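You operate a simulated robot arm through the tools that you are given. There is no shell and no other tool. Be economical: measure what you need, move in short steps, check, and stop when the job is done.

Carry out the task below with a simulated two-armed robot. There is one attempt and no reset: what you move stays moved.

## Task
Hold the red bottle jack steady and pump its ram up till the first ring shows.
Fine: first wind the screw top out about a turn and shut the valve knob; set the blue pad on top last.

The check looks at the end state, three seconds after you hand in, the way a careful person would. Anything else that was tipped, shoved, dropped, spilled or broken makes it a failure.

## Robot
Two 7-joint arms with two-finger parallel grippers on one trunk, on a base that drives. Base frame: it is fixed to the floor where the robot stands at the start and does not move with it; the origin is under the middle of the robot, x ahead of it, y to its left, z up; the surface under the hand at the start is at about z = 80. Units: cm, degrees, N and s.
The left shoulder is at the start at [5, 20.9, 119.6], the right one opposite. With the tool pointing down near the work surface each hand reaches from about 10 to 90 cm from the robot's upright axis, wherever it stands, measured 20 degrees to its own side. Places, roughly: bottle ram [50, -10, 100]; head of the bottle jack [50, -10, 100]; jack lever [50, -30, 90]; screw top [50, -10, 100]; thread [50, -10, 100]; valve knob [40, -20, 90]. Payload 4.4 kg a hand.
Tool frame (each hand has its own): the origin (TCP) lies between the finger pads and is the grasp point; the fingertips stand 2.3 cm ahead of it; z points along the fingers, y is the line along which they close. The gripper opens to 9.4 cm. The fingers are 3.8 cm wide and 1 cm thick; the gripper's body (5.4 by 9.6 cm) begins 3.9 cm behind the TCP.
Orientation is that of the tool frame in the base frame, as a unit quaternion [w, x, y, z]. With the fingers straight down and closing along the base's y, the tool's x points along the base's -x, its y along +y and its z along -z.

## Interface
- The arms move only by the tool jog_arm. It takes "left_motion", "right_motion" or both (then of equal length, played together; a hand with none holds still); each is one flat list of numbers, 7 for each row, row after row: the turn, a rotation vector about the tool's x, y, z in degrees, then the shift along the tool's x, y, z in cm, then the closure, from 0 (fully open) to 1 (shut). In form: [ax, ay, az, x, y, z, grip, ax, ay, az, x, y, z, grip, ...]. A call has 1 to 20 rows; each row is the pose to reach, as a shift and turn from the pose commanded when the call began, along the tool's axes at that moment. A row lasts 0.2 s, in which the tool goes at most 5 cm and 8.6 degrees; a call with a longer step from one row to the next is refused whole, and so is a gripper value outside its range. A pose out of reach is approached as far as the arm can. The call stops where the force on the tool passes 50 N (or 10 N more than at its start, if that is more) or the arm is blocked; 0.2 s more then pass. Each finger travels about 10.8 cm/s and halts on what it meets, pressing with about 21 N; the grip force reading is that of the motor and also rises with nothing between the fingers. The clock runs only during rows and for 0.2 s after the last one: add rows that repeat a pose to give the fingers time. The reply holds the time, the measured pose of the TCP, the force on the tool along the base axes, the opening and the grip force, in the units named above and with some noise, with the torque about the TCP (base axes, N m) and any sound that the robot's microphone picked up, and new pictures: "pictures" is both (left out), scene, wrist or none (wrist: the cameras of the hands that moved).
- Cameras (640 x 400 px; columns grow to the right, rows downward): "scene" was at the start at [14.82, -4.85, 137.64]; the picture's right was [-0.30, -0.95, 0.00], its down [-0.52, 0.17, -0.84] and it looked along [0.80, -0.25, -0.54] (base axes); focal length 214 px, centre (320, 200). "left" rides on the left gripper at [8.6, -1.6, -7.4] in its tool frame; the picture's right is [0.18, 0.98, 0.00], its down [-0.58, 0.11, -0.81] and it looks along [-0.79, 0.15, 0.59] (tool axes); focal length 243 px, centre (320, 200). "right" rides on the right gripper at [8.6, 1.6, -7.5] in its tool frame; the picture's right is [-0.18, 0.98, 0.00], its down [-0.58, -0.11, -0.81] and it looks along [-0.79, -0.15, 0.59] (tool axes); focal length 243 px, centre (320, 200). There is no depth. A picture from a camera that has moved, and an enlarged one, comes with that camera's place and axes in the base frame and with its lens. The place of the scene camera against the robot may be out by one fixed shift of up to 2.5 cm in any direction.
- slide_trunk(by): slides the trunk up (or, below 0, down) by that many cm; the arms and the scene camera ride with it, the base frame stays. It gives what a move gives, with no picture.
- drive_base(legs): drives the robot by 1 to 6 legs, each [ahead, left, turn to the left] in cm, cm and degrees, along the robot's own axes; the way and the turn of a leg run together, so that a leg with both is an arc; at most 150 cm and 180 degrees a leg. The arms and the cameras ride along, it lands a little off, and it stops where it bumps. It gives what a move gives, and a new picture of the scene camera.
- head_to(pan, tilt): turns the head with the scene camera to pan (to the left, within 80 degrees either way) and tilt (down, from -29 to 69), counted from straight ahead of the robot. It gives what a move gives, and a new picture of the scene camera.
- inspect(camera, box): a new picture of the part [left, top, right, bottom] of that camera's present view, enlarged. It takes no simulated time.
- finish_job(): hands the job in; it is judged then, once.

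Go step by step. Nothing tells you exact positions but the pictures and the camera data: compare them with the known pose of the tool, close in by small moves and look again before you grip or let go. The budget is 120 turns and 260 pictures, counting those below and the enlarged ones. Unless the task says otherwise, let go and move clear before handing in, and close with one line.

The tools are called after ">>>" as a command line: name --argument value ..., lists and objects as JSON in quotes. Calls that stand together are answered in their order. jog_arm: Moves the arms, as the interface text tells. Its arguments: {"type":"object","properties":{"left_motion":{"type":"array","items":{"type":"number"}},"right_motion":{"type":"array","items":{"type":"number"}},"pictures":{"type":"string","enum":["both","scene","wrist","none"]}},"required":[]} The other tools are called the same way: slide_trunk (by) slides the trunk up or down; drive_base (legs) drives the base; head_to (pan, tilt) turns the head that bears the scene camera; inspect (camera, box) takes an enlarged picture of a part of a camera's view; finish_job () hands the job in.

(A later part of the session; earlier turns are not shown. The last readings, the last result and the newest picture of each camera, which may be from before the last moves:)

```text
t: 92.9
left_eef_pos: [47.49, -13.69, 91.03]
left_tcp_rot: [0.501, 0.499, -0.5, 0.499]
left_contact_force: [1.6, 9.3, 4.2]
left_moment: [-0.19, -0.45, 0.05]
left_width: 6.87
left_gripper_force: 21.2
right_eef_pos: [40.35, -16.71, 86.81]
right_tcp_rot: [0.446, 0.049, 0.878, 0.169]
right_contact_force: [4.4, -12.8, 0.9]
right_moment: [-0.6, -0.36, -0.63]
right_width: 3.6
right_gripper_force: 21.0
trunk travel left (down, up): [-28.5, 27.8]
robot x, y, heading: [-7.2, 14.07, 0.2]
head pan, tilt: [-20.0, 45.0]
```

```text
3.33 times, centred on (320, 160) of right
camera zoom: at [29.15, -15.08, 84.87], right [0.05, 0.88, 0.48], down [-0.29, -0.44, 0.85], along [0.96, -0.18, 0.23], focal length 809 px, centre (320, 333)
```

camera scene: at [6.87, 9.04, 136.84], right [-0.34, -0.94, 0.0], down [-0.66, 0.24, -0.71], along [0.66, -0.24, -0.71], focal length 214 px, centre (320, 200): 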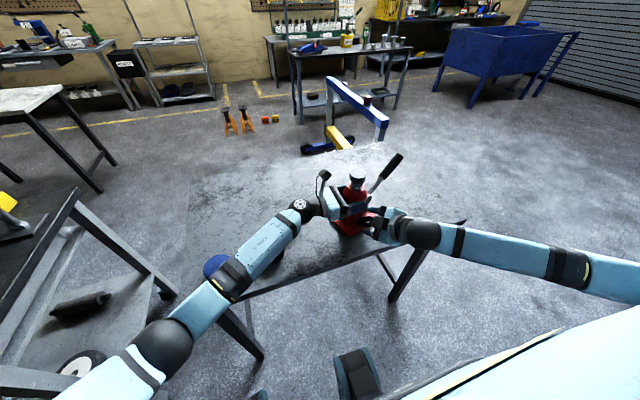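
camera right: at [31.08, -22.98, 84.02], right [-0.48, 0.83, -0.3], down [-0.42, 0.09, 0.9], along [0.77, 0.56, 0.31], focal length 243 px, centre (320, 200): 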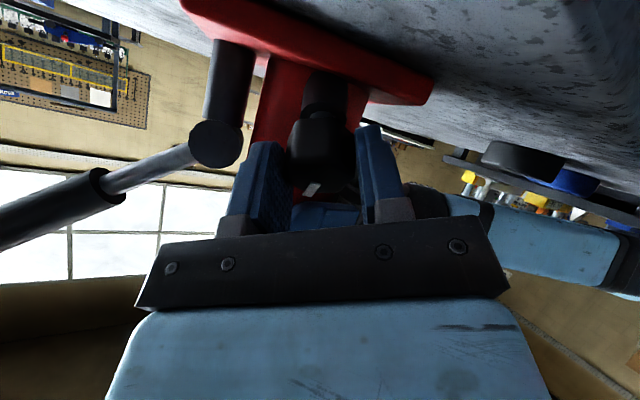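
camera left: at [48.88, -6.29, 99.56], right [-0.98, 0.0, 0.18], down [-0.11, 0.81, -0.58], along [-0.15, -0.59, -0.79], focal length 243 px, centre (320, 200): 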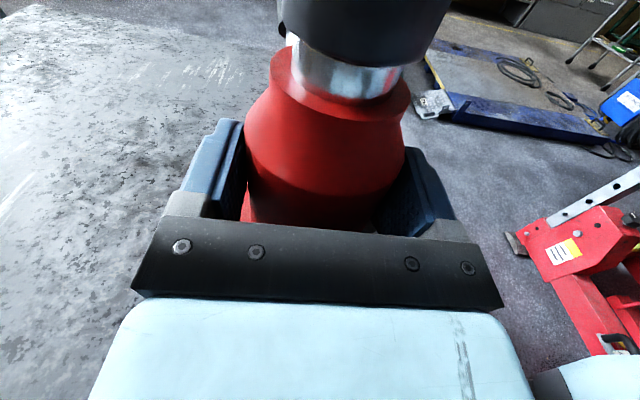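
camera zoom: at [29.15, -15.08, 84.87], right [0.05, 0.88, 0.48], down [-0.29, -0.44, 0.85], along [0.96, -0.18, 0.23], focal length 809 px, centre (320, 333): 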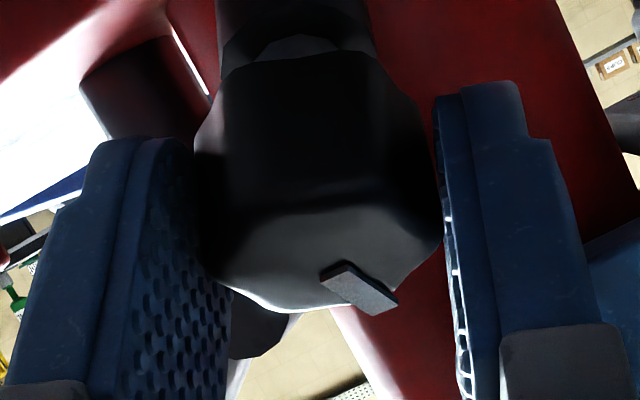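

The knob won't turn further — the valve is shut. I'll open, back straight out along the knob axis, undo the roll, then rise and straighten the hand.

>>> jog_arm --right_motion '[0, 0, 0, 0, 0, 0, 0.5, 0, 0, 0, 0, 0, 0, 0.4, 0, 0, 0, 0, 0, -2, 0.4, 0, 0, 0, 0, 0, -4, 0.4, 0, 0, 0, 0, 0, -6, 0.4, 0, 0, -8, 0, 0, -6, 0.4, 0, 0, -16, 0, 0, -6, 0.4, 0, 0, -24, 0, 0, -6, 0.4]' --pictures "none"

>>> inspect --camera "scene" --box '[310, 150, 430, 240]'

>>> jog_arm --right_motion '[0, 0, 0, -3.8, 0, -2.4, 0.3, 0, 0, 0, -7.6, 0, -4.9, 0.2, 0, 0, 0, -11.4, 0, -7.3, 0, 0, 0, 0, -15.1, 0, -9.8, 0, 0, 7, 0, -16.2, -2.5, -9.4, 0, 0, 14, 0, -17.3, -5, -9, 0, 0, 21, 0, -18.4, -7.5, -8.6, 0, 0, 28, 0, -19.4, -10, -8.2, 0, 0, 35, 0, -20.4, -12, -7.8, 0, 0, 42, 0, -21.4, -14.3, -7.5, 0, 0, 49, 0, -21.4, -14.3, -7.5, 0, 0, 57, 0, -21.4, -14.3, -7.5, 0]' --pictures "none"

```text
t: 94.7
left_eef_pos: [47.47, -13.73, 90.99]
left_tcp_rot: [0.501, 0.499, -0.5, 0.499]
left_contact_force: [1.9, 2.4, 0.5]
left_moment: [-0.12, -0.42, 0.12]
left_width: 6.85
left_gripper_force: 21.2
right_eef_pos: [35.44, -18.08, 90.09]
right_tcp_rot: [0.471, -0.136, 0.868, 0.073]
right_contact_force: [-0.1, 0.6, 0.1]
right_moment: [0.0, 0.03, -0.02]
right_width: 5.64
right_gripper_force: 0.1
trunk travel left (down, up): [-28.5, 27.8]
robot x, y, heading: [-7.37, 13.66, 0.2]
head pan, tilt: [-20.0, 45.0]
```

```text
4.44 times, centred on (370, 195) of scene
camera zoom: at [6.9, 9.06, 136.84], right [-0.34, -0.94, 0.0], down [-0.67, 0.24, -0.71], along [0.66, -0.24, -0.71], focal length 953 px, centre (98, 222)
```

zoom: 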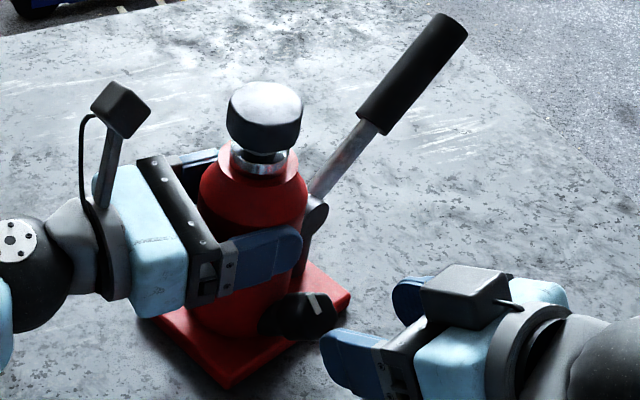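

```text
t: 97.3
left_eef_pos: [47.47, -13.63, 91.04]
left_tcp_rot: [0.501, 0.5, -0.5, 0.5]
left_contact_force: [-0.3, 2.9, -0.1]
left_moment: [-0.18, -0.28, -0.05]
left_width: 6.85
left_gripper_force: 21.4
right_eef_pos: [44.99, -30.16, 112.05]
right_tcp_rot: [-0.001, -0.154, 0.988, 0.0]
right_contact_force: [0.0, 0.0, 0.1]
right_moment: [0.0, 0.0, 0.05]
right_width: 9.4
right_gripper_force: 0.0
right hand out of reach, approached as far as the arm can: row 2, 3, 4, 5
trunk travel left (down, up): [-28.5, 27.8]
robot x, y, heading: [-7.12, 13.74, 0.1]
head pan, tilt: [-20.0, 45.0]
```

The mark now points up: shut. Now yaw the right hand so its fingers straddle the lever's plane, above the handle, camera facing the jack.

>>> jog_arm --right_motion '[0, 0, -8, -0.6, 0, 0, 0, 0, 0, -16, -1.2, -0.1, 0, 0, 0, 0, -24, -1.8, -0.2, 0, 0, 0, 0, -32, -2.4, -0.3, 0, 0, 0, 0, -40, -3, -0.4, 0, 0, 0, 0, -48, -3.6, -0.5, 0, 0, 0, 0, -56, -4.2, -0.6, 0, 0, 0, 0, -64, -4.8, -0.7, 0, 0, 0, 0, -72, -5.4, -0.8, 1, 0, 0, 0, -80, -6, -0.9, 2, 0, 0, 0, -90, -6.5, -1, 4, 0]'

```text
refused: row 11 steps farther than a row can; nothing moved
```

>>> jog_arm --right_motion '[0, 0, -8, -0.6, 0, 0, 0, 0, 0, -16, -1.2, -0.1, 0, 0, 0, 0, -24, -1.8, -0.2, 0, 0, 0, 0, -32, -2.4, -0.3, 0, 0, 0, 0, -40, -3, -0.4, 0, 0, 0, 0, -48, -3.6, -0.5, 0, 0, 0, 0, -56, -4.2, -0.6, 0, 0, 0, 0, -64, -4.8, -0.7, 0, 0, 0, 0, -72, -5.4, -0.8, 1, 0, 0, 0, -80, -6, -0.9, 2, 0, 0, 0, -88, -6.5, -1, 4, 0]'

```text
t: 99.7
left_eef_pos: [47.44, -13.73, 91.01]
left_tcp_rot: [0.501, 0.5, -0.5, 0.5]
left_contact_force: [-1.3, 0.9, 0.2]
left_moment: [-0.32, -0.37, -0.11]
left_width: 6.88
left_gripper_force: 20.7
right_eef_pos: [51.35, -28.97, 108.07]
right_tcp_rot: [0.0, 0.799, -0.602, 0.0]
right_contact_force: [-0.4, 0.4, 0.4]
right_moment: [0.02, 0.01, -0.02]
right_width: 9.42
right_gripper_force: 0.1
trunk travel left (down, up): [-28.5, 27.8]
robot x, y, heading: [-7.18, 14.05, 0.2]
head pan, tilt: [-20.0, 45.0]
camera scene: at [6.9, 9.03, 136.84], right [-0.34, -0.94, 0.0], down [-0.67, 0.24, -0.71], along [0.66, -0.24, -0.71], focal length 214 px, centre (320, 200)
camera right: at [52.27, -37.85, 115.59], right [-1.0, -0.09, 0.0], down [-0.05, 0.59, 0.81], along [-0.08, 0.8, -0.59], focal length 243 px, centre (320, 200)
```

scene: 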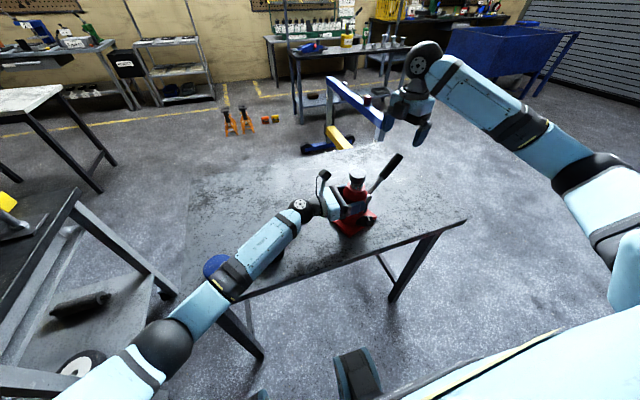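
right: 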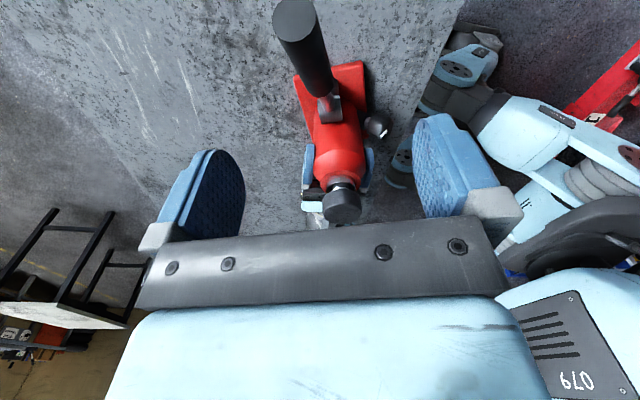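

Clear view: pivot ≈ [49.4,-21.7,91], lever ~31° up, tip ≈ [53.1,-32.6,98]. I'll pitch the hand square to the lever before descending.

>>> jog_arm --right_motion '[0, 8, 0, 0, 0, 0, 0.2, 0, 16, 0, 0, 0, 0, 0.3, 0, 24, 0, 0, 0, 0, 0.35, 0, 31, 0, 0, 0, 0, 0.35]' --pictures "wrist"

```text
t: 100.7
left_eef_pos: [47.42, -13.77, 91.03]
left_tcp_rot: [0.501, 0.5, -0.5, 0.5]
left_contact_force: [-0.5, 2.0, -0.5]
left_moment: [-0.09, -0.32, -0.03]
left_width: 6.83
left_gripper_force: 20.7
right_eef_pos: [51.5, -29.19, 108.0]
right_tcp_rot: [0.162, 0.768, -0.581, 0.214]
right_contact_force: [0.2, -0.2, 0.4]
right_moment: [-0.03, 0.02, -0.04]
right_width: 6.13
right_gripper_force: 0.0
trunk travel left (down, up): [-28.5, 27.8]
robot x, y, heading: [-7.42, 13.9, 0.2]
head pan, tilt: [-20.0, 45.0]
camera right: at [50.91, -33.03, 119.01], right [-0.99, -0.12, -0.1], down [-0.14, 0.91, 0.39], along [0.04, 0.4, -0.92], focal length 243 px, centre (320, 200)
```

right: 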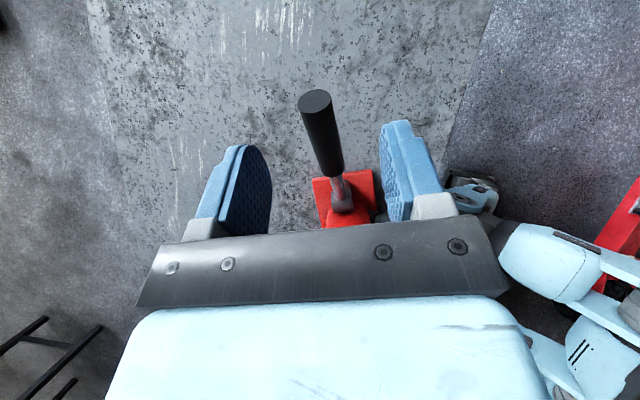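

Now move down along the tool axis to just above the handle.

>>> jog_arm --right_motion '[0, 0, -1, -1.6, -0.2, 1.5, 0.35, 0, 0, -2, -3.2, -0.4, 3, 0.35, 0, 0, -3, -4.75, -0.66, 5, 0.35, 0, 0, -4, -4.75, -0.66, 7, 0.35]'

>>> inspect --camera "scene" --box '[310, 110, 450, 230]'

```text
t: 101.7
left_eef_pos: [47.32, -13.73, 90.95]
left_tcp_rot: [0.501, 0.5, -0.5, 0.5]
left_contact_force: [-0.5, 0.2, 0.7]
left_moment: [-0.34, -0.38, 0.11]
left_width: 6.83
left_gripper_force: 20.8
right_eef_pos: [52.03, -28.47, 99.66]
right_tcp_rot: [0.168, 0.789, -0.554, 0.207]
right_contact_force: [0.0, 0.3, 0.0]
right_moment: [-0.01, -0.01, -0.01]
right_width: 6.09
right_gripper_force: 0.0
trunk travel left (down, up): [-28.5, 27.8]
robot x, y, heading: [-7.24, 14.11, -0.1]
head pan, tilt: [-20.0, 45.0]
camera scene: at [6.89, 9.01, 136.84], right [-0.34, -0.94, 0.0], down [-0.66, 0.24, -0.71], along [0.66, -0.24, -0.71], focal length 214 px, centre (320, 200)
camera right: at [52.06, -32.31, 110.56], right [-0.98, -0.18, -0.06], down [-0.18, 0.9, 0.39], along [-0.01, 0.39, -0.92], focal length 243 px, centre (320, 200)
```

scene: 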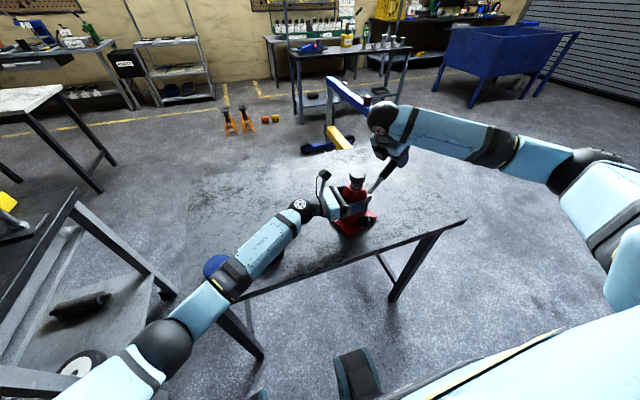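
right: 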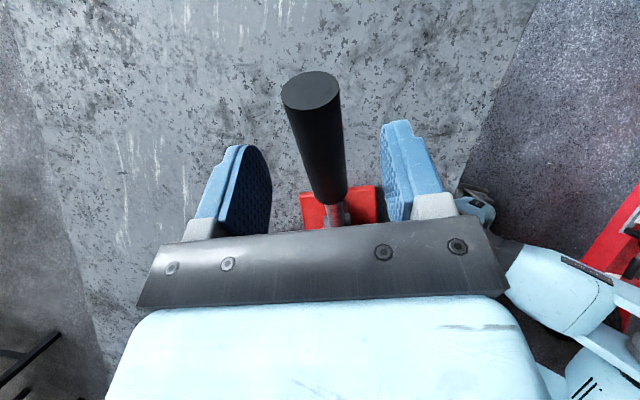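

```text
3.33 times, centred on (380, 170) of scene
camera zoom: at [6.89, 9.01, 136.84], right [-0.34, -0.94, 0.0], down [-0.66, 0.24, -0.71], along [0.66, -0.24, -0.71], focal length 715 px, centre (120, 300)
```

zoom: 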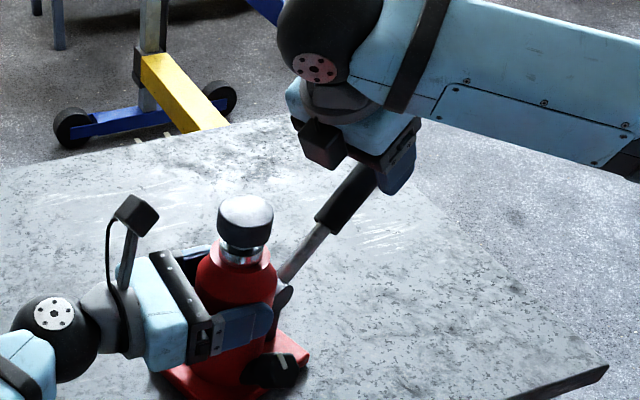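

Handle is centred between the fingers. Go in and grip it.

>>> jog_arm --right_motion '[0, 0, 0, 0, 0, 1.7, 0.35, 0, 0, 0, 0, 0, 3.3, 0.35, 0, 0, 0, 0, 0, 3.3, 0.5, 0, 0, 0, 0, 0, 3.3, 0.65, 0, 0, 0, 0, 0, 3.3, 0.8, 0, 0, 0, 0, 0, 3.3, 0.8]'

>>> inspect --camera "scene" --box '[310, 110, 450, 230]'

```text
t: 103.1
left_eef_pos: [47.33, -13.75, 91.04]
left_tcp_rot: [-0.5, -0.5, 0.5, -0.5]
left_contact_force: [-6.1, 2.6, 0.0]
left_moment: [0.39, -0.48, -0.08]
left_width: 6.85
left_gripper_force: 20.9
right_eef_pos: [52.5, -30.09, 96.78]
right_tcp_rot: [0.168, 0.788, -0.554, 0.207]
right_contact_force: [5.6, -0.1, -0.1]
right_moment: [0.06, -0.49, -0.6]
right_width: 2.87
right_gripper_force: 20.8
trunk travel left (down, up): [-28.5, 27.8]
robot x, y, heading: [-7.32, 14.28, 0.2]
head pan, tilt: [-20.0, 45.0]
camera scene: at [6.9, 9.03, 136.84], right [-0.34, -0.94, 0.0], down [-0.67, 0.24, -0.71], along [0.66, -0.24, -0.71], focal length 214 px, centre (320, 200)
camera right: at [52.57, -33.98, 107.76], right [-0.98, -0.18, -0.06], down [-0.18, 0.9, 0.39], along [-0.01, 0.39, -0.92], focal length 243 px, centre (320, 200)
```

scene: 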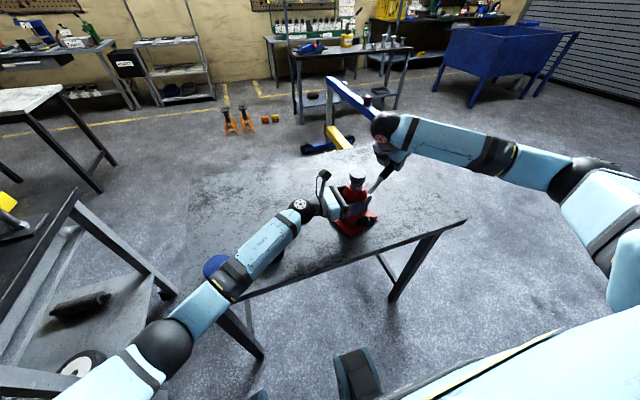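
right: 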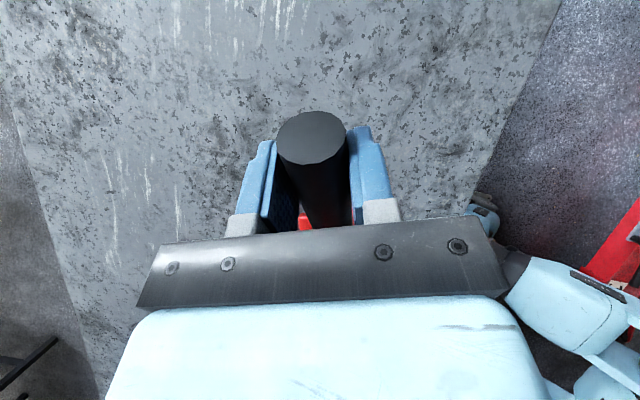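

```text
3.33 times, centred on (380, 170) of scene
camera zoom: at [6.9, 9.03, 136.84], right [-0.34, -0.94, 0.0], down [-0.67, 0.24, -0.71], along [0.66, -0.24, -0.71], focal length 715 px, centre (120, 300)
```

zoom: 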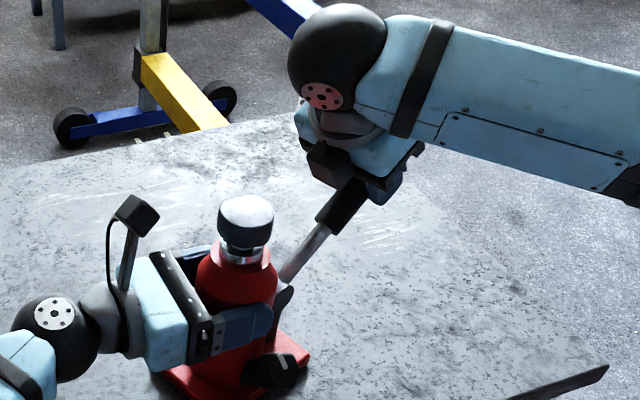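

Gripped (2.9 cm). Lever elevation is about 36°, pivot radius ~12 cm. First a trial downward arc of 20°.

>>> jog_arm --right_motion '[0, -5, 0, 0.05, 0, 1.07, 0.8, 0, -10, 0, 0, 0, 2.14, 0.8, 0, -15, 0, -0.14, 0, 3.2, 0.8, 0, -20, 0, -0.38, 0, 4.25, 0.8]'

>>> inspect --camera "scene" --box '[310, 110, 450, 230]'

```text
t: 104.1
left_eef_pos: [47.43, -13.67, 91.06]
left_tcp_rot: [0.502, 0.499, -0.501, 0.499]
left_contact_force: [-8.7, 6.5, -0.3]
left_moment: [-0.32, -0.38, -0.8]
left_width: 6.85
left_gripper_force: 20.8
right_eef_pos: [52.97, -31.95, 92.99]
right_tcp_rot: [0.07, 0.812, -0.575, 0.068]
right_contact_force: [14.5, -10.9, 8.7]
right_moment: [-0.09, -0.4, -0.79]
right_width: 2.86
right_gripper_force: 20.4
trunk travel left (down, up): [-28.5, 27.8]
robot x, y, heading: [-7.12, 14.1, -0.0]
head pan, tilt: [-20.0, 45.0]
camera scene: at [6.87, 9.03, 136.85], right [-0.34, -0.94, 0.0], down [-0.66, 0.24, -0.71], along [0.66, -0.24, -0.71], focal length 214 px, centre (320, 200)
camera right: at [54.11, -39.1, 102.09], right [-0.99, -0.15, 0.0], down [-0.11, 0.73, 0.68], along [-0.1, 0.67, -0.74], focal length 243 px, centre (320, 200)
```

scene: 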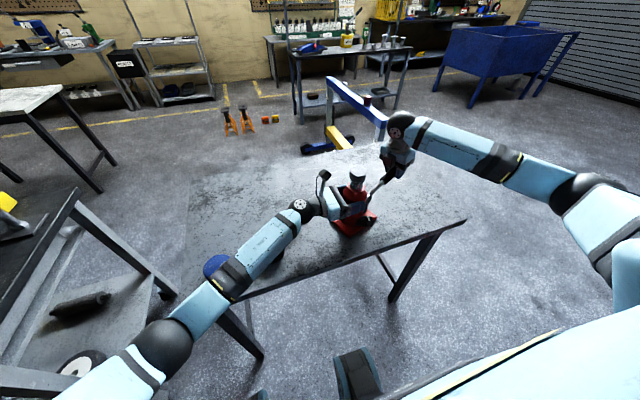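
right: 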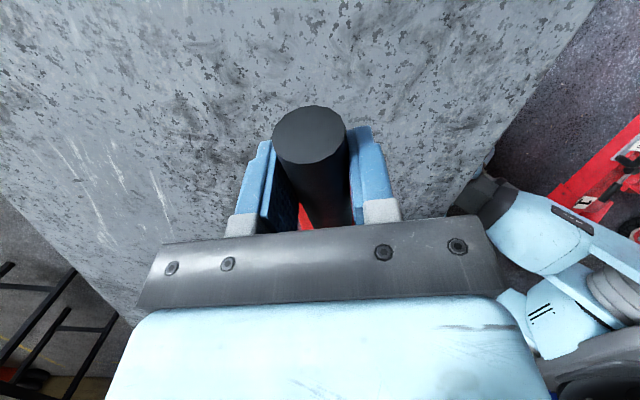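

```text
3.33 times, centred on (380, 170) of scene
camera zoom: at [6.87, 9.03, 136.85], right [-0.34, -0.94, 0.0], down [-0.66, 0.24, -0.71], along [0.66, -0.24, -0.71], focal length 715 px, centre (120, 300)
```

zoom: 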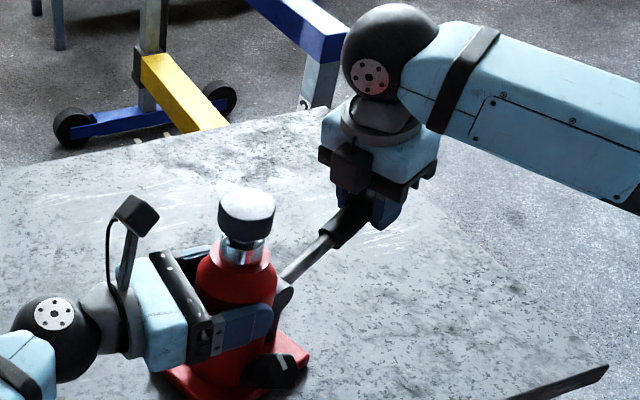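

The ram rises with the stroke and the force is light. Continue down another 20°.

>>> jog_arm --right_motion '[0, -5, 0, 0.05, 0, 1.07, 0.8, 0, -10, 0, 0, 0, 2.14, 0.8, 0, -15, 0, -0.14, 0, 3.2, 0.8, 0, -20, 0, -0.38, 0, 4.25, 0.8]' --pictures "none"

>>> inspect --camera "scene" --box '[310, 110, 450, 230]'

```text
t: 105.1
left_eef_pos: [47.44, -13.66, 91.13]
left_tcp_rot: [0.5, 0.501, -0.499, 0.501]
left_contact_force: [-3.6, -4.1, 0.0]
left_moment: [0.33, 0.52, -0.25]
left_width: 6.86
left_gripper_force: 20.6
right_eef_pos: [52.9, -32.37, 88.91]
right_tcp_rot: [-0.032, 0.812, -0.577, -0.077]
right_contact_force: [9.7, -2.5, 14.0]
right_moment: [-0.11, -0.12, -0.84]
right_width: 2.91
right_gripper_force: 21.0
trunk travel left (down, up): [-28.5, 27.8]
robot x, y, heading: [-7.05, 13.58, -0.0]
head pan, tilt: [-20.0, 45.0]
```

```text
3.33 times, centred on (380, 170) of scene
camera zoom: at [6.82, 9.04, 136.87], right [-0.34, -0.94, 0.0], down [-0.66, 0.24, -0.71], along [0.67, -0.24, -0.71], focal length 715 px, centre (120, 300)
```

zoom: 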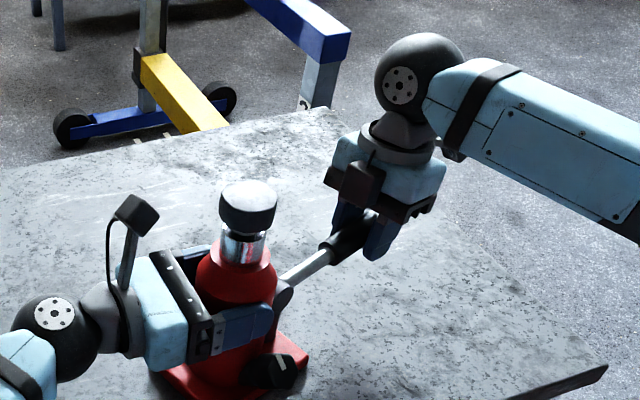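

The ram is up about 1.8 cm with no ring yet. Raise the lever 40°, then look at the ram.

>>> jog_arm --right_motion '[0, 5, 0, -0.14, 0, -1.06, 0.8, 0, 10, 0, -0.37, 0, -2.11, 0.8, 0, 15, 0, -0.7, 0, -3.13, 0.8, 0, 20, 0, -1.1, 0, -4.13, 0.8, 0, 25, 0, -1.6, 0, -5.08, 0.8, 0, 30, 0, -2.18, 0, -5.98, 0.8, 0, 35, 0, -2.83, 0, -6.83, 0.8, 0, 40, 0, -3.56, 0, -7.62, 0.8]' --pictures "none"

>>> inspect --camera "scene" --box '[340, 155, 376, 195]'

>>> inspect --camera "left" --box '[240, 0, 480, 150]'

```text
t: 106.9
left_eef_pos: [47.37, -13.6, 91.16]
left_tcp_rot: [0.501, 0.499, -0.5, 0.5]
left_contact_force: [-14.5, 11.6, 9.7]
left_moment: [-0.37, -0.8, -0.63]
left_width: 6.87
left_gripper_force: 21.4
right_eef_pos: [52.38, -30.4, 96.89]
right_tcp_rot: [0.17, 0.787, -0.556, 0.209]
right_contact_force: [11.9, -7.1, 1.4]
right_moment: [0.07, -0.4, -0.68]
right_width: 2.88
right_gripper_force: 21.0
trunk travel left (down, up): [-28.5, 27.8]
robot x, y, heading: [-6.66, 14.03, -0.1]
head pan, tilt: [-20.0, 45.0]
```

```text
10.00 times, centred on (358, 175) of scene
camera zoom: at [6.85, 9.07, 136.85], right [-0.34, -0.94, 0.0], down [-0.66, 0.24, -0.71], along [0.67, -0.24, -0.71], focal length 2145 px, centre (-60, 450)
```

zoom: 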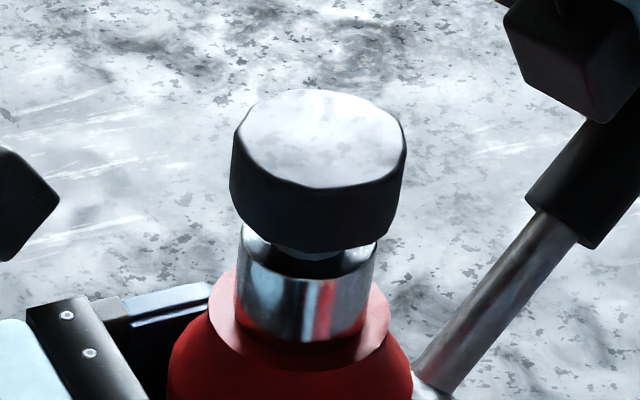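

```text
2.67 times, centred on (360, 75) of left
camera zoom: at [48.91, -6.19, 99.63], right [-0.98, 0.0, 0.18], down [-0.11, 0.81, -0.58], along [-0.15, -0.59, -0.79], focal length 647 px, centre (213, 533)
```

zoom: 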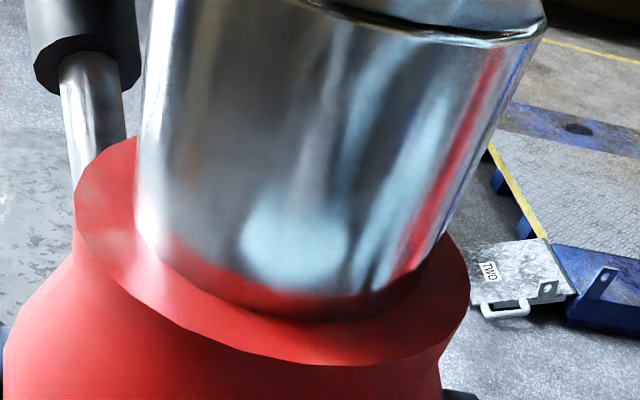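

The ram holds its height; plain chrome so far. Pump down 20°, checking.

>>> jog_arm --right_motion '[0, -5, 0, 0.05, 0, 1.07, 0.8, 0, -10, 0, 0, 0, 2.14, 0.8, 0, -15, 0, -0.14, 0, 3.2, 0.8, 0, -20, 0, -0.38, 0, 4.25, 0.8]' --pictures "none"

>>> inspect --camera "left" --box '[240, 0, 480, 150]'

>>> jog_arm --right_motion '[0, -5, 0, 0.05, 0, 1.07, 0.8, 0, -10, 0, 0, 0, 2.14, 0.8, 0, -15, 0, -0.14, 0, 3.2, 0.8, 0, -20, 0, -0.38, 0, 4.25, 0.8]' --pictures "none"

>>> inspect --camera "left" --box '[240, 0, 480, 150]'

>>> inspect --camera "scene" --box '[340, 155, 376, 195]'

```text
t: 107.9
left_eef_pos: [47.46, -13.57, 91.03]
left_tcp_rot: [0.501, 0.5, -0.501, 0.499]
left_contact_force: [-6.9, 5.3, 0.5]
left_moment: [0.55, -0.42, -0.66]
left_width: 6.88
left_gripper_force: 20.5
right_eef_pos: [52.84, -31.97, 92.88]
right_tcp_rot: [0.07, 0.812, -0.576, 0.067]
right_contact_force: [10.9, -12.3, 8.3]
right_moment: [-0.03, -0.33, -0.72]
right_width: 2.92
right_gripper_force: 20.8
trunk travel left (down, up): [-28.5, 27.8]
robot x, y, heading: [-7.59, 13.93, 0.0]
head pan, tilt: [-20.0, 45.0]
```

```text
2.67 times, centred on (360, 75) of left
camera zoom: at [48.92, -6.26, 99.49], right [-0.98, 0.0, 0.18], down [-0.11, 0.81, -0.58], along [-0.15, -0.59, -0.79], focal length 647 px, centre (213, 533)
```

zoom: 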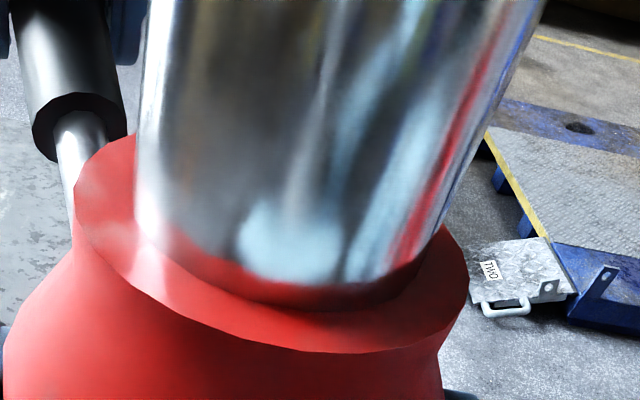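

```text
t: 108.9
left_eef_pos: [47.37, -13.74, 91.01]
left_tcp_rot: [0.501, 0.499, -0.501, 0.499]
left_contact_force: [-9.8, 9.5, -0.1]
left_moment: [0.54, 0.01, -0.74]
left_width: 6.86
left_gripper_force: 21.0
right_eef_pos: [52.93, -32.3, 88.69]
right_tcp_rot: [-0.032, 0.812, -0.579, -0.075]
right_contact_force: [14.5, -10.6, 4.9]
right_moment: [-0.23, -0.14, -0.89]
right_width: 2.89
right_gripper_force: 21.4
trunk travel left (down, up): [-28.5, 27.8]
robot x, y, heading: [-7.48, 13.92, 0.4]
head pan, tilt: [-20.0, 45.0]
```

```text
2.67 times, centred on (360, 75) of left
camera zoom: at [48.93, -6.26, 99.52], right [-0.98, 0.0, 0.19], down [-0.11, 0.81, -0.58], along [-0.15, -0.59, -0.79], focal length 647 px, centre (213, 533)
```

zoom: 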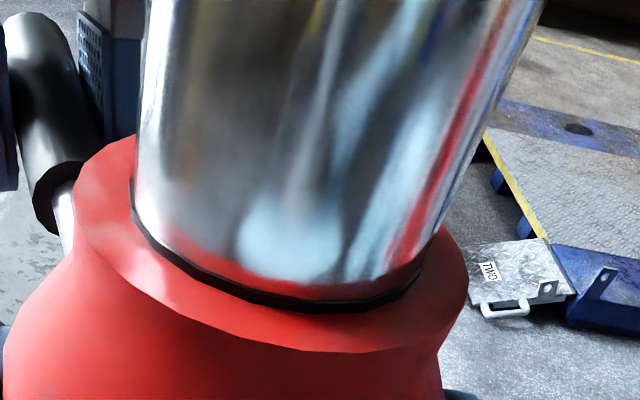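

```text
10.00 times, centred on (358, 175) of scene
camera zoom: at [6.89, 9.03, 136.84], right [-0.34, -0.94, 0.0], down [-0.67, 0.24, -0.71], along [0.66, -0.24, -0.71], focal length 2145 px, centre (-60, 450)
```

zoom: 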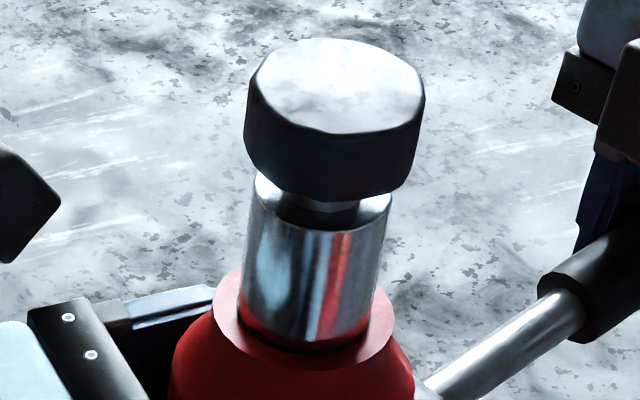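

A dark ring is just emerging at the collar. A little more: 8° further down, then look.

>>> jog_arm --right_motion '[0, -4, 0, 0.04, 0, 0.86, 0.8, 0, -8, 0, 0.02, 0, 1.72, 0.8]' --pictures "none"

>>> inspect --camera "left" --box '[240, 0, 480, 150]'

>>> inspect --camera "scene" --box '[340, 155, 376, 195]'

```text
t: 109.5
left_eef_pos: [47.21, -13.78, 91.3]
left_tcp_rot: [0.502, 0.498, -0.5, 0.5]
left_contact_force: [-2.5, -11.3, -0.1]
left_moment: [-0.21, 0.96, -0.33]
left_width: 6.89
left_gripper_force: 21.2
right_eef_pos: [52.68, -32.06, 87.1]
right_tcp_rot: [-0.073, 0.805, -0.573, -0.133]
right_contact_force: [5.6, 4.0, 9.8]
right_moment: [-0.46, -0.01, -0.63]
right_width: 2.91
right_gripper_force: 21.0
trunk travel left (down, up): [-28.5, 27.8]
robot x, y, heading: [-7.63, 14.23, 0.3]
head pan, tilt: [-20.0, 45.0]
```

```text
2.67 times, centred on (360, 75) of left
camera zoom: at [48.87, -6.32, 99.68], right [-0.98, 0.0, 0.18], down [-0.11, 0.8, -0.58], along [-0.15, -0.59, -0.79], focal length 647 px, centre (213, 533)
```

zoom: 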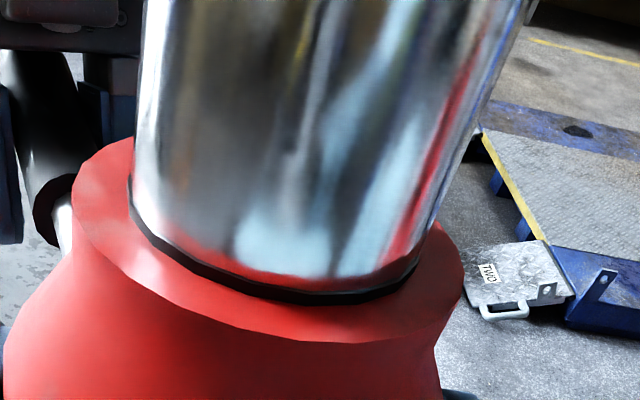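

```text
10.00 times, centred on (358, 175) of scene
camera zoom: at [6.82, 9.04, 136.86], right [-0.34, -0.94, 0.0], down [-0.66, 0.24, -0.71], along [0.67, -0.24, -0.71], focal length 2145 px, centre (-60, 450)
```

zoom: 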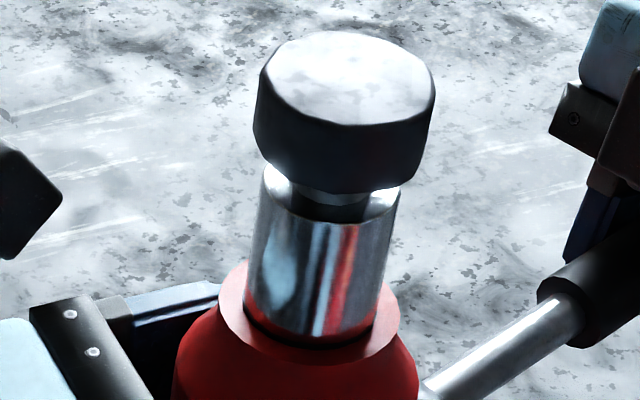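

The lever is at its lower stop and started to rock the jack, so I raise it 30° again and pump down in part.

>>> jog_arm --right_motion '[0, 5, 0, -0.14, 0, -1.06, 0.8, 0, 10, 0, -0.37, 0, -2.11, 0.8, 0, 15, 0, -0.7, 0, -3.13, 0.8, 0, 20, 0, -1.1, 0, -4.13, 0.8, 0, 25, 0, -1.6, 0, -5.08, 0.8, 0, 30, 0, -2.18, 0, -5.98, 0.8]' --pictures "none"

>>> jog_arm --right_motion '[0, -5, 0, 0.05, 0, 1.07, 0.8, 0, -10, 0, 0, 0, 2.14, 0.8, 0, -12, 0, -0.05, 0, 2.56, 0.8]' --pictures "none"

>>> inspect --camera "left" --box '[240, 0, 480, 150]'

>>> inspect --camera "scene" --box '[340, 155, 376, 195]'

```text
t: 110.9
left_eef_pos: [47.42, -13.6, 90.93]
left_tcp_rot: [0.501, 0.499, -0.5, 0.5]
left_contact_force: [-0.9, -10.6, 1.1]
left_moment: [-0.12, -0.23, -0.02]
left_width: 6.82
left_gripper_force: 20.8
right_eef_pos: [52.95, -31.82, 93.33]
right_tcp_rot: [0.081, 0.811, -0.574, 0.081]
right_contact_force: [0.3, 14.9, -5.6]
right_moment: [-0.06, -0.35, -0.62]
right_width: 2.89
right_gripper_force: 20.6
trunk travel left (down, up): [-28.5, 27.8]
robot x, y, heading: [-6.94, 14.12, 0.3]
head pan, tilt: [-20.0, 45.0]
```

```text
t: 111.7
left_eef_pos: [47.32, -13.56, 91.0]
left_tcp_rot: [0.501, 0.499, -0.5, 0.499]
left_contact_force: [-5.6, 5.3, 1.2]
left_moment: [-0.22, -0.5, -0.79]
left_width: 6.84
left_gripper_force: 21.1
right_eef_pos: [52.96, -32.48, 91.14]
right_tcp_rot: [0.019, 0.814, -0.581, -0.003]
right_contact_force: [14.1, -9.9, 7.2]
right_moment: [0.05, -0.11, -0.76]
right_width: 2.91
right_gripper_force: 21.1
trunk travel left (down, up): [-28.5, 27.8]
robot x, y, heading: [-6.71, 13.68, 0.0]
head pan, tilt: [-20.0, 45.0]
```

```text
2.67 times, centred on (360, 75) of left
camera zoom: at [48.94, -6.25, 99.53], right [-0.98, 0.0, 0.18], down [-0.11, 0.81, -0.58], along [-0.15, -0.59, -0.79], focal length 647 px, centre (213, 533)
```

zoom: 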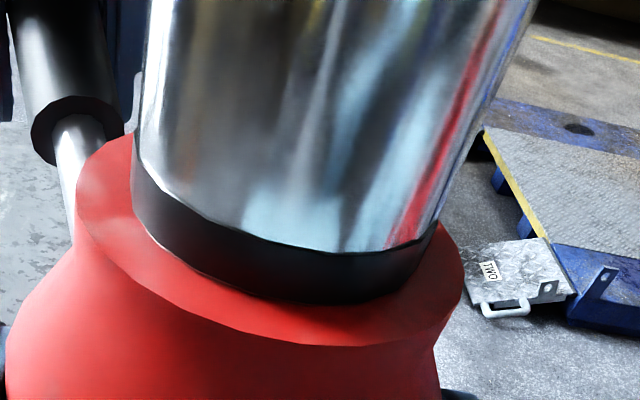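

```text
10.00 times, centred on (358, 175) of scene
camera zoom: at [6.88, 9.02, 136.86], right [-0.34, -0.94, 0.0], down [-0.66, 0.24, -0.71], along [0.66, -0.24, -0.71], focal length 2145 px, centre (-60, 450)
```

zoom: 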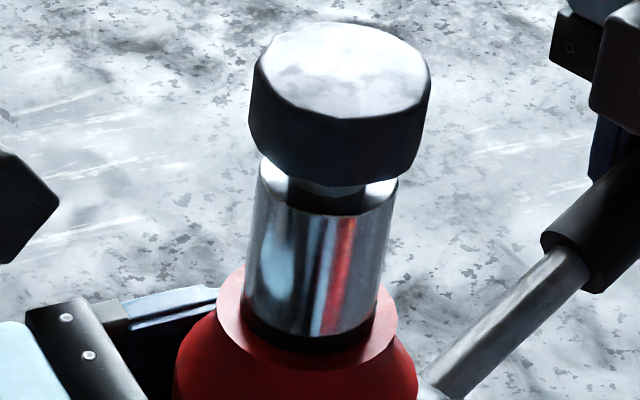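

The black ring is now showing almost completely. A touch more (4°) so it clears the collar.

>>> jog_arm --right_motion '[0, -4, 0, 0.04, 0, 0.86, 0.8]' --pictures "none"

>>> inspect --camera "left" --box '[240, 0, 480, 150]'

```text
t: 112.1
left_eef_pos: [47.4, -13.61, 90.96]
left_tcp_rot: [0.501, 0.5, -0.5, 0.499]
left_contact_force: [-9.2, 12.5, 0.6]
left_moment: [0.04, -0.29, -0.71]
left_width: 6.85
left_gripper_force: 21.2
right_eef_pos: [52.92, -32.53, 90.19]
right_tcp_rot: [-0.001, 0.815, -0.579, -0.031]
right_contact_force: [17.7, -17.9, 11.7]
right_moment: [0.41, 0.07, -0.81]
right_width: 2.88
right_gripper_force: 20.2
trunk travel left (down, up): [-28.5, 27.8]
robot x, y, heading: [-7.06, 13.8, 0.4]
head pan, tilt: [-20.0, 45.0]
```

```text
2.67 times, centred on (360, 75) of left
camera zoom: at [48.92, -6.22, 99.53], right [-0.98, 0.0, 0.18], down [-0.11, 0.81, -0.58], along [-0.15, -0.59, -0.79], focal length 647 px, centre (213, 533)
```

zoom: 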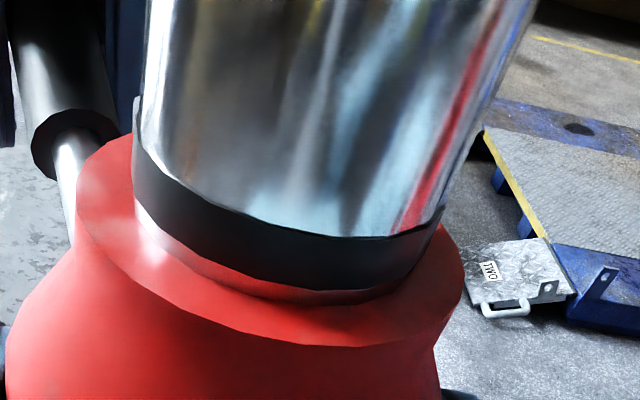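

The first ring is fully out with chrome beneath it: pumping done. Release the lever and lift the right hand off along its axis.

>>> jog_arm --right_motion '[0, 0, 0, 0, 0, 0, 0.6, 0, 0, 0, 0, 0, 0, 0.3, 0, 0, 0, 0, 0, 0, 0.1, 0, 0, 0, 0, 0, -2, 0.1, 0, 0, 0, 0, 0, -5, 0.1, 0, 0, 0, 0, 0, -9, 0.1, 0, 0, 0, 0, 0, -13, 0.1, 0, 0, 0, 2, 0, -17, 0.1, 0, 0, 0, 5, 0, -20, 0.1, 0, 0, 0, 9, 0, -22, 0.1]'

>>> inspect --camera "scene" --box '[310, 130, 430, 240]'

```text
t: 114.3
left_eef_pos: [47.45, -13.76, 91.02]
left_tcp_rot: [0.501, 0.499, -0.501, 0.499]
left_contact_force: [-2.7, 1.2, -0.5]
left_moment: [0.17, -0.44, 0.14]
left_width: 6.84
left_gripper_force: 21.1
right_eef_pos: [56.98, -41.72, 111.44]
right_tcp_rot: [-0.001, 0.815, -0.579, -0.033]
right_contact_force: [0.6, -0.6, 0.1]
right_moment: [0.0, 0.0, 0.01]
right_width: 8.49
right_gripper_force: 0.0
trunk travel left (down, up): [-28.5, 27.8]
robot x, y, heading: [-6.85, 14.14, 0.0]
head pan, tilt: [-20.0, 45.0]
camera scene: at [6.89, 9.02, 136.84], right [-0.34, -0.94, 0.0], down [-0.66, 0.24, -0.71], along [0.66, -0.24, -0.71], focal length 214 px, centre (320, 200)
camera right: at [58.71, -50.74, 118.66], right [-0.99, -0.15, 0.05], down [-0.04, 0.55, 0.83], along [-0.15, 0.82, -0.55], focal length 243 px, centre (320, 200)
```

scene: 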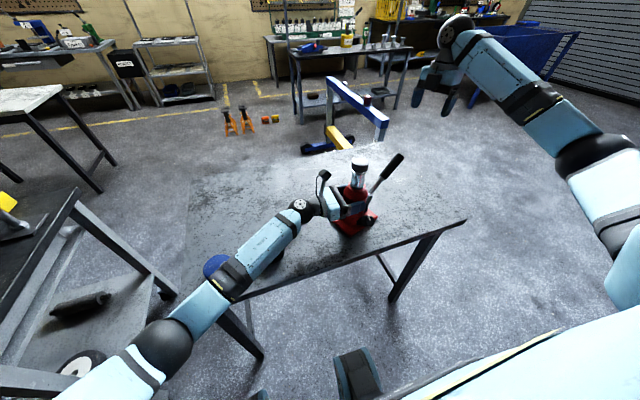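
right: 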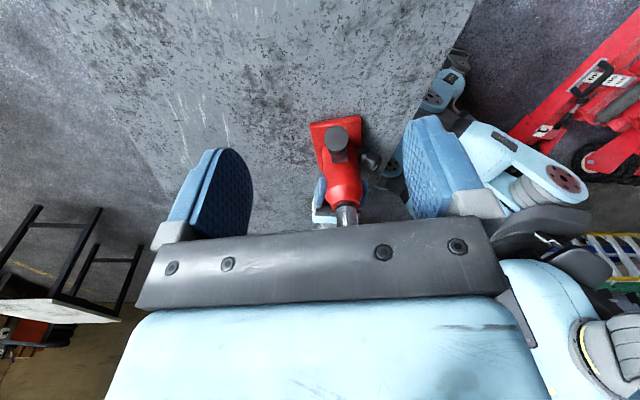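

```text
3.64 times, centred on (370, 185) of scene
camera zoom: at [6.89, 9.02, 136.84], right [-0.34, -0.94, 0.0], down [-0.66, 0.24, -0.71], along [0.66, -0.24, -0.71], focal length 780 px, centre (138, 254)
```

zoom: 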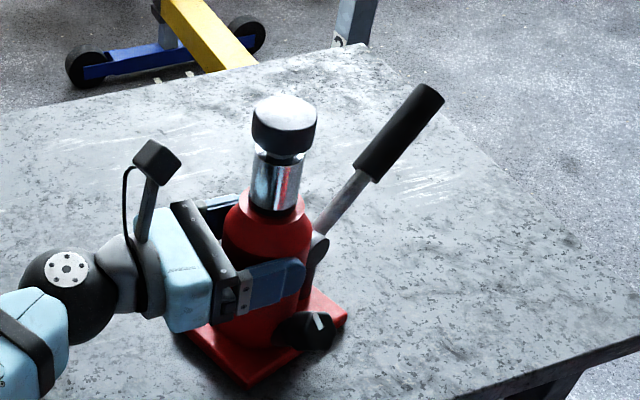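

The lever sprang back up and the ring remains showing. Release the jack with the left hand and back straight out.

>>> jog_arm --left_motion '[0, 0, 0, 0, 0, 0, 0.24, 0, 0, 0, 0, 0, 0, 0.12, 0, 0, 0, 0, 0, 0, 0, 0, 0, 0, 0, 0, 0, 0, 0, 0, 0, 0, 0, -3, 0, 0, 0, 0, 0, 0, -7, 0, 0, 0, 0, 0, 0, -11, 0, 0, 0, 0, 0, 0, -14, 0, 0, 0, 0, 3, 0, -17, 0, 0, 0, 0, 7, 0, -19, 0, 0, 0, 0, 11, 0, -19, 0, 0, 0, 0, 15, 0, -19, 0, 0, 0, 0, 19, 0, -19, 0]' --pictures "scene"

>>> inspect --camera "scene" --box '[310, 130, 430, 240]'

```text
t: 117.1
left_eef_pos: [47.54, 5.27, 110.0]
left_tcp_rot: [0.501, 0.499, -0.5, 0.499]
left_contact_force: [0.1, 0.7, -0.3]
left_moment: [0.02, 0.01, -0.02]
left_width: 9.41
left_gripper_force: 0.0
right_eef_pos: [56.99, -41.78, 111.54]
right_tcp_rot: [-0.001, 0.814, -0.58, -0.032]
right_contact_force: [0.0, -0.2, 0.2]
right_moment: [0.05, -0.02, -0.01]
right_width: 8.48
right_gripper_force: 0.0
trunk travel left (down, up): [-28.5, 27.8]
robot x, y, heading: [-6.94, 13.65, -0.0]
head pan, tilt: [-20.0, 45.0]
camera scene: at [6.85, 9.0, 136.84], right [-0.34, -0.94, 0.0], down [-0.66, 0.24, -0.71], along [0.67, -0.24, -0.71], focal length 214 px, centre (320, 200)
```

scene: 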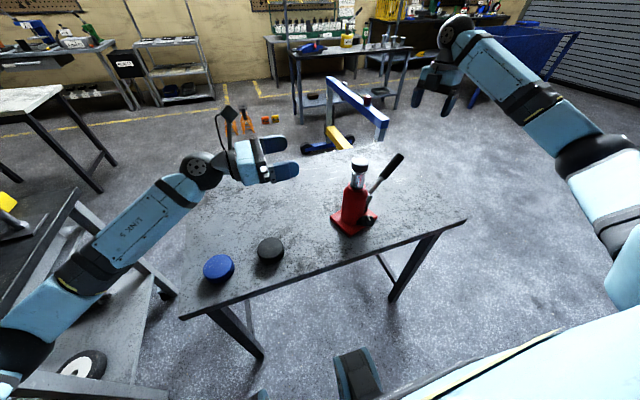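

```text
3.64 times, centred on (370, 185) of scene
camera zoom: at [6.85, 9.0, 136.84], right [-0.34, -0.94, 0.0], down [-0.66, 0.24, -0.71], along [0.67, -0.24, -0.71], focal length 780 px, centre (138, 254)
```

zoom: 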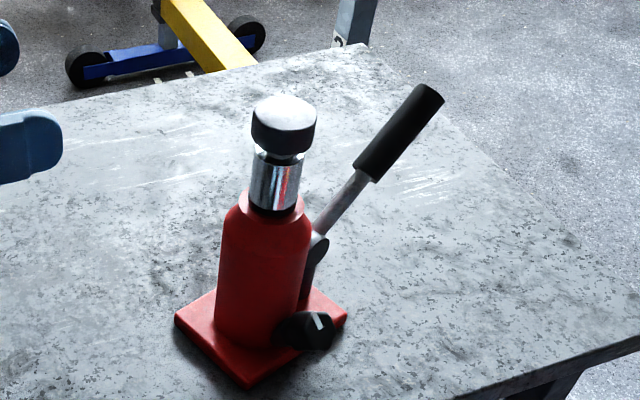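

Jack stands undisturbed: thread gap, ring, valve shut. Now turn the left hand to point down, moving over toward the pads.

>>> jog_arm --left_motion '[-4.62, -4.62, 4.62, 0.2, 0.5, -2.3, 0, -9.24, -9.24, 9.24, 0.4, 1, -4.6, 0, -13.86, -13.86, 13.86, 0.5, 1.5, -6.9, 0, -18.48, -18.48, 18.48, 0.6, 2, -9.2, 0, -23.1, -23.1, 23.1, 0.7, 2.5, -11.6, 0, -27.7, -27.7, 27.7, 0.8, 3, -13.9, 0, -32.33, -32.33, 32.33, 1, 3.5, -16.2, 0, -36.95, -36.95, 36.95, 1.1, 4, -18.5, 0, -41.57, -41.57, 41.57, 1.2, 4.5, -20.8, 0, -46.19, -46.19, 46.19, 1.3, 5, -23.1, 0, -50.8, -50.8, 50.8, 1.5, 5.5, -25.4, 0, -55.43, -55.43, 55.43, 1.6, 6, -27.8, 0, -60.05, -60.05, 60.05, 1.7, 6.5, -30, 0, -64.66, -64.66, 64.66, 1.8, 7, -32.4, 0, -69.28, -69.28, 69.28, 2, 7.5, -34.7, 0]' --pictures "scene"

>>> drive_base --legs '[[0, -14, 0]]'

>>> inspect --camera "left" --box '[160, 0, 480, 200]'

```text
t: 120.3
left_eef_pos: [39.93, 40.14, 111.89]
left_tcp_rot: [0.001, 0.002, 1.0, 0.0]
left_contact_force: [0.8, 0.7, 0.4]
left_moment: [0.01, 0.0, -0.01]
left_width: 9.37
left_gripper_force: 0.1
right_eef_pos: [56.98, -41.7, 111.64]
right_tcp_rot: [0.0, 0.814, -0.58, -0.032]
right_contact_force: [-0.1, 0.3, -0.5]
right_moment: [0.0, -0.02, 0.03]
right_width: 8.45
right_gripper_force: 0.0
trunk travel left (down, up): [-28.5, 27.8]
robot x, y, heading: [-6.92, 13.83, -0.1]
head pan, tilt: [-20.0, 45.0]
camera scene: at [6.81, 9.07, 136.85], right [-0.34, -0.94, 0.0], down [-0.66, 0.24, -0.71], along [0.67, -0.24, -0.71], focal length 214 px, centre (320, 200)
```

scene: 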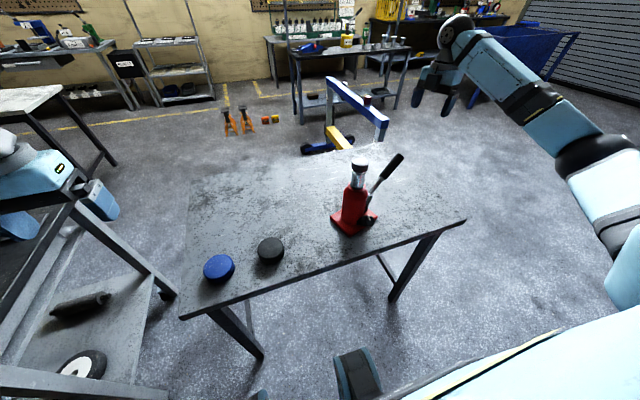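

```text
t: 122.2
left_eef_pos: [40.05, 26.16, 111.87]
left_tcp_rot: [0.001, 0.001, 1.0, -0.001]
left_contact_force: [-0.6, 0.0, 0.2]
left_moment: [0.01, 0.0, -0.02]
left_width: 9.42
left_gripper_force: 0.1
right_eef_pos: [57.04, -55.44, 111.59]
right_tcp_rot: [-0.001, 0.814, -0.579, -0.032]
right_contact_force: [0.2, -0.6, -0.3]
right_moment: [-0.01, 0.01, -0.01]
right_width: 8.46
right_gripper_force: 0.1
trunk travel left (down, up): [-28.5, 27.8]
robot x, y, heading: [-6.99, 0.34, 0.1]
head pan, tilt: [-20.0, 45.0]
camera scene: at [6.9, -4.78, 136.84], right [-0.34, -0.94, 0.0], down [-0.66, 0.24, -0.71], along [0.66, -0.24, -0.71], focal length 214 px, centre (320, 200)
```

scene: 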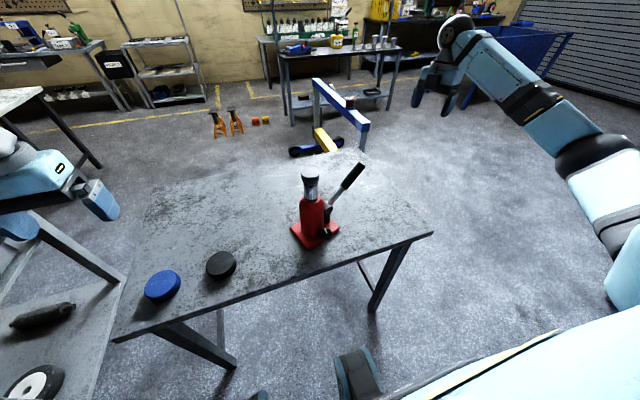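

```text
2.00 times, centred on (320, 100) of left
camera zoom: at [31.29, 24.59, 119.27], right [-0.18, 0.98, 0.0], down [0.58, 0.11, 0.81], along [0.79, 0.15, -0.59], focal length 485 px, centre (320, 400)
```

zoom: 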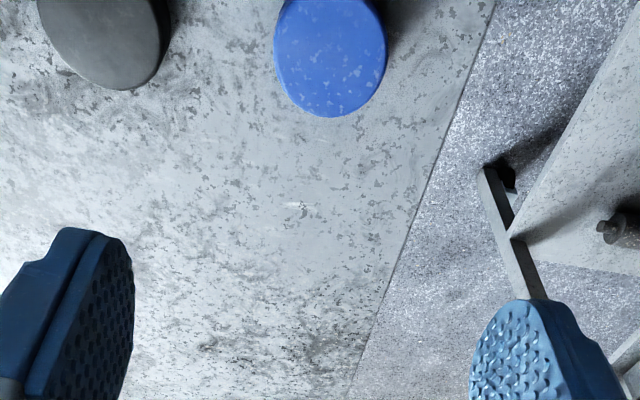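

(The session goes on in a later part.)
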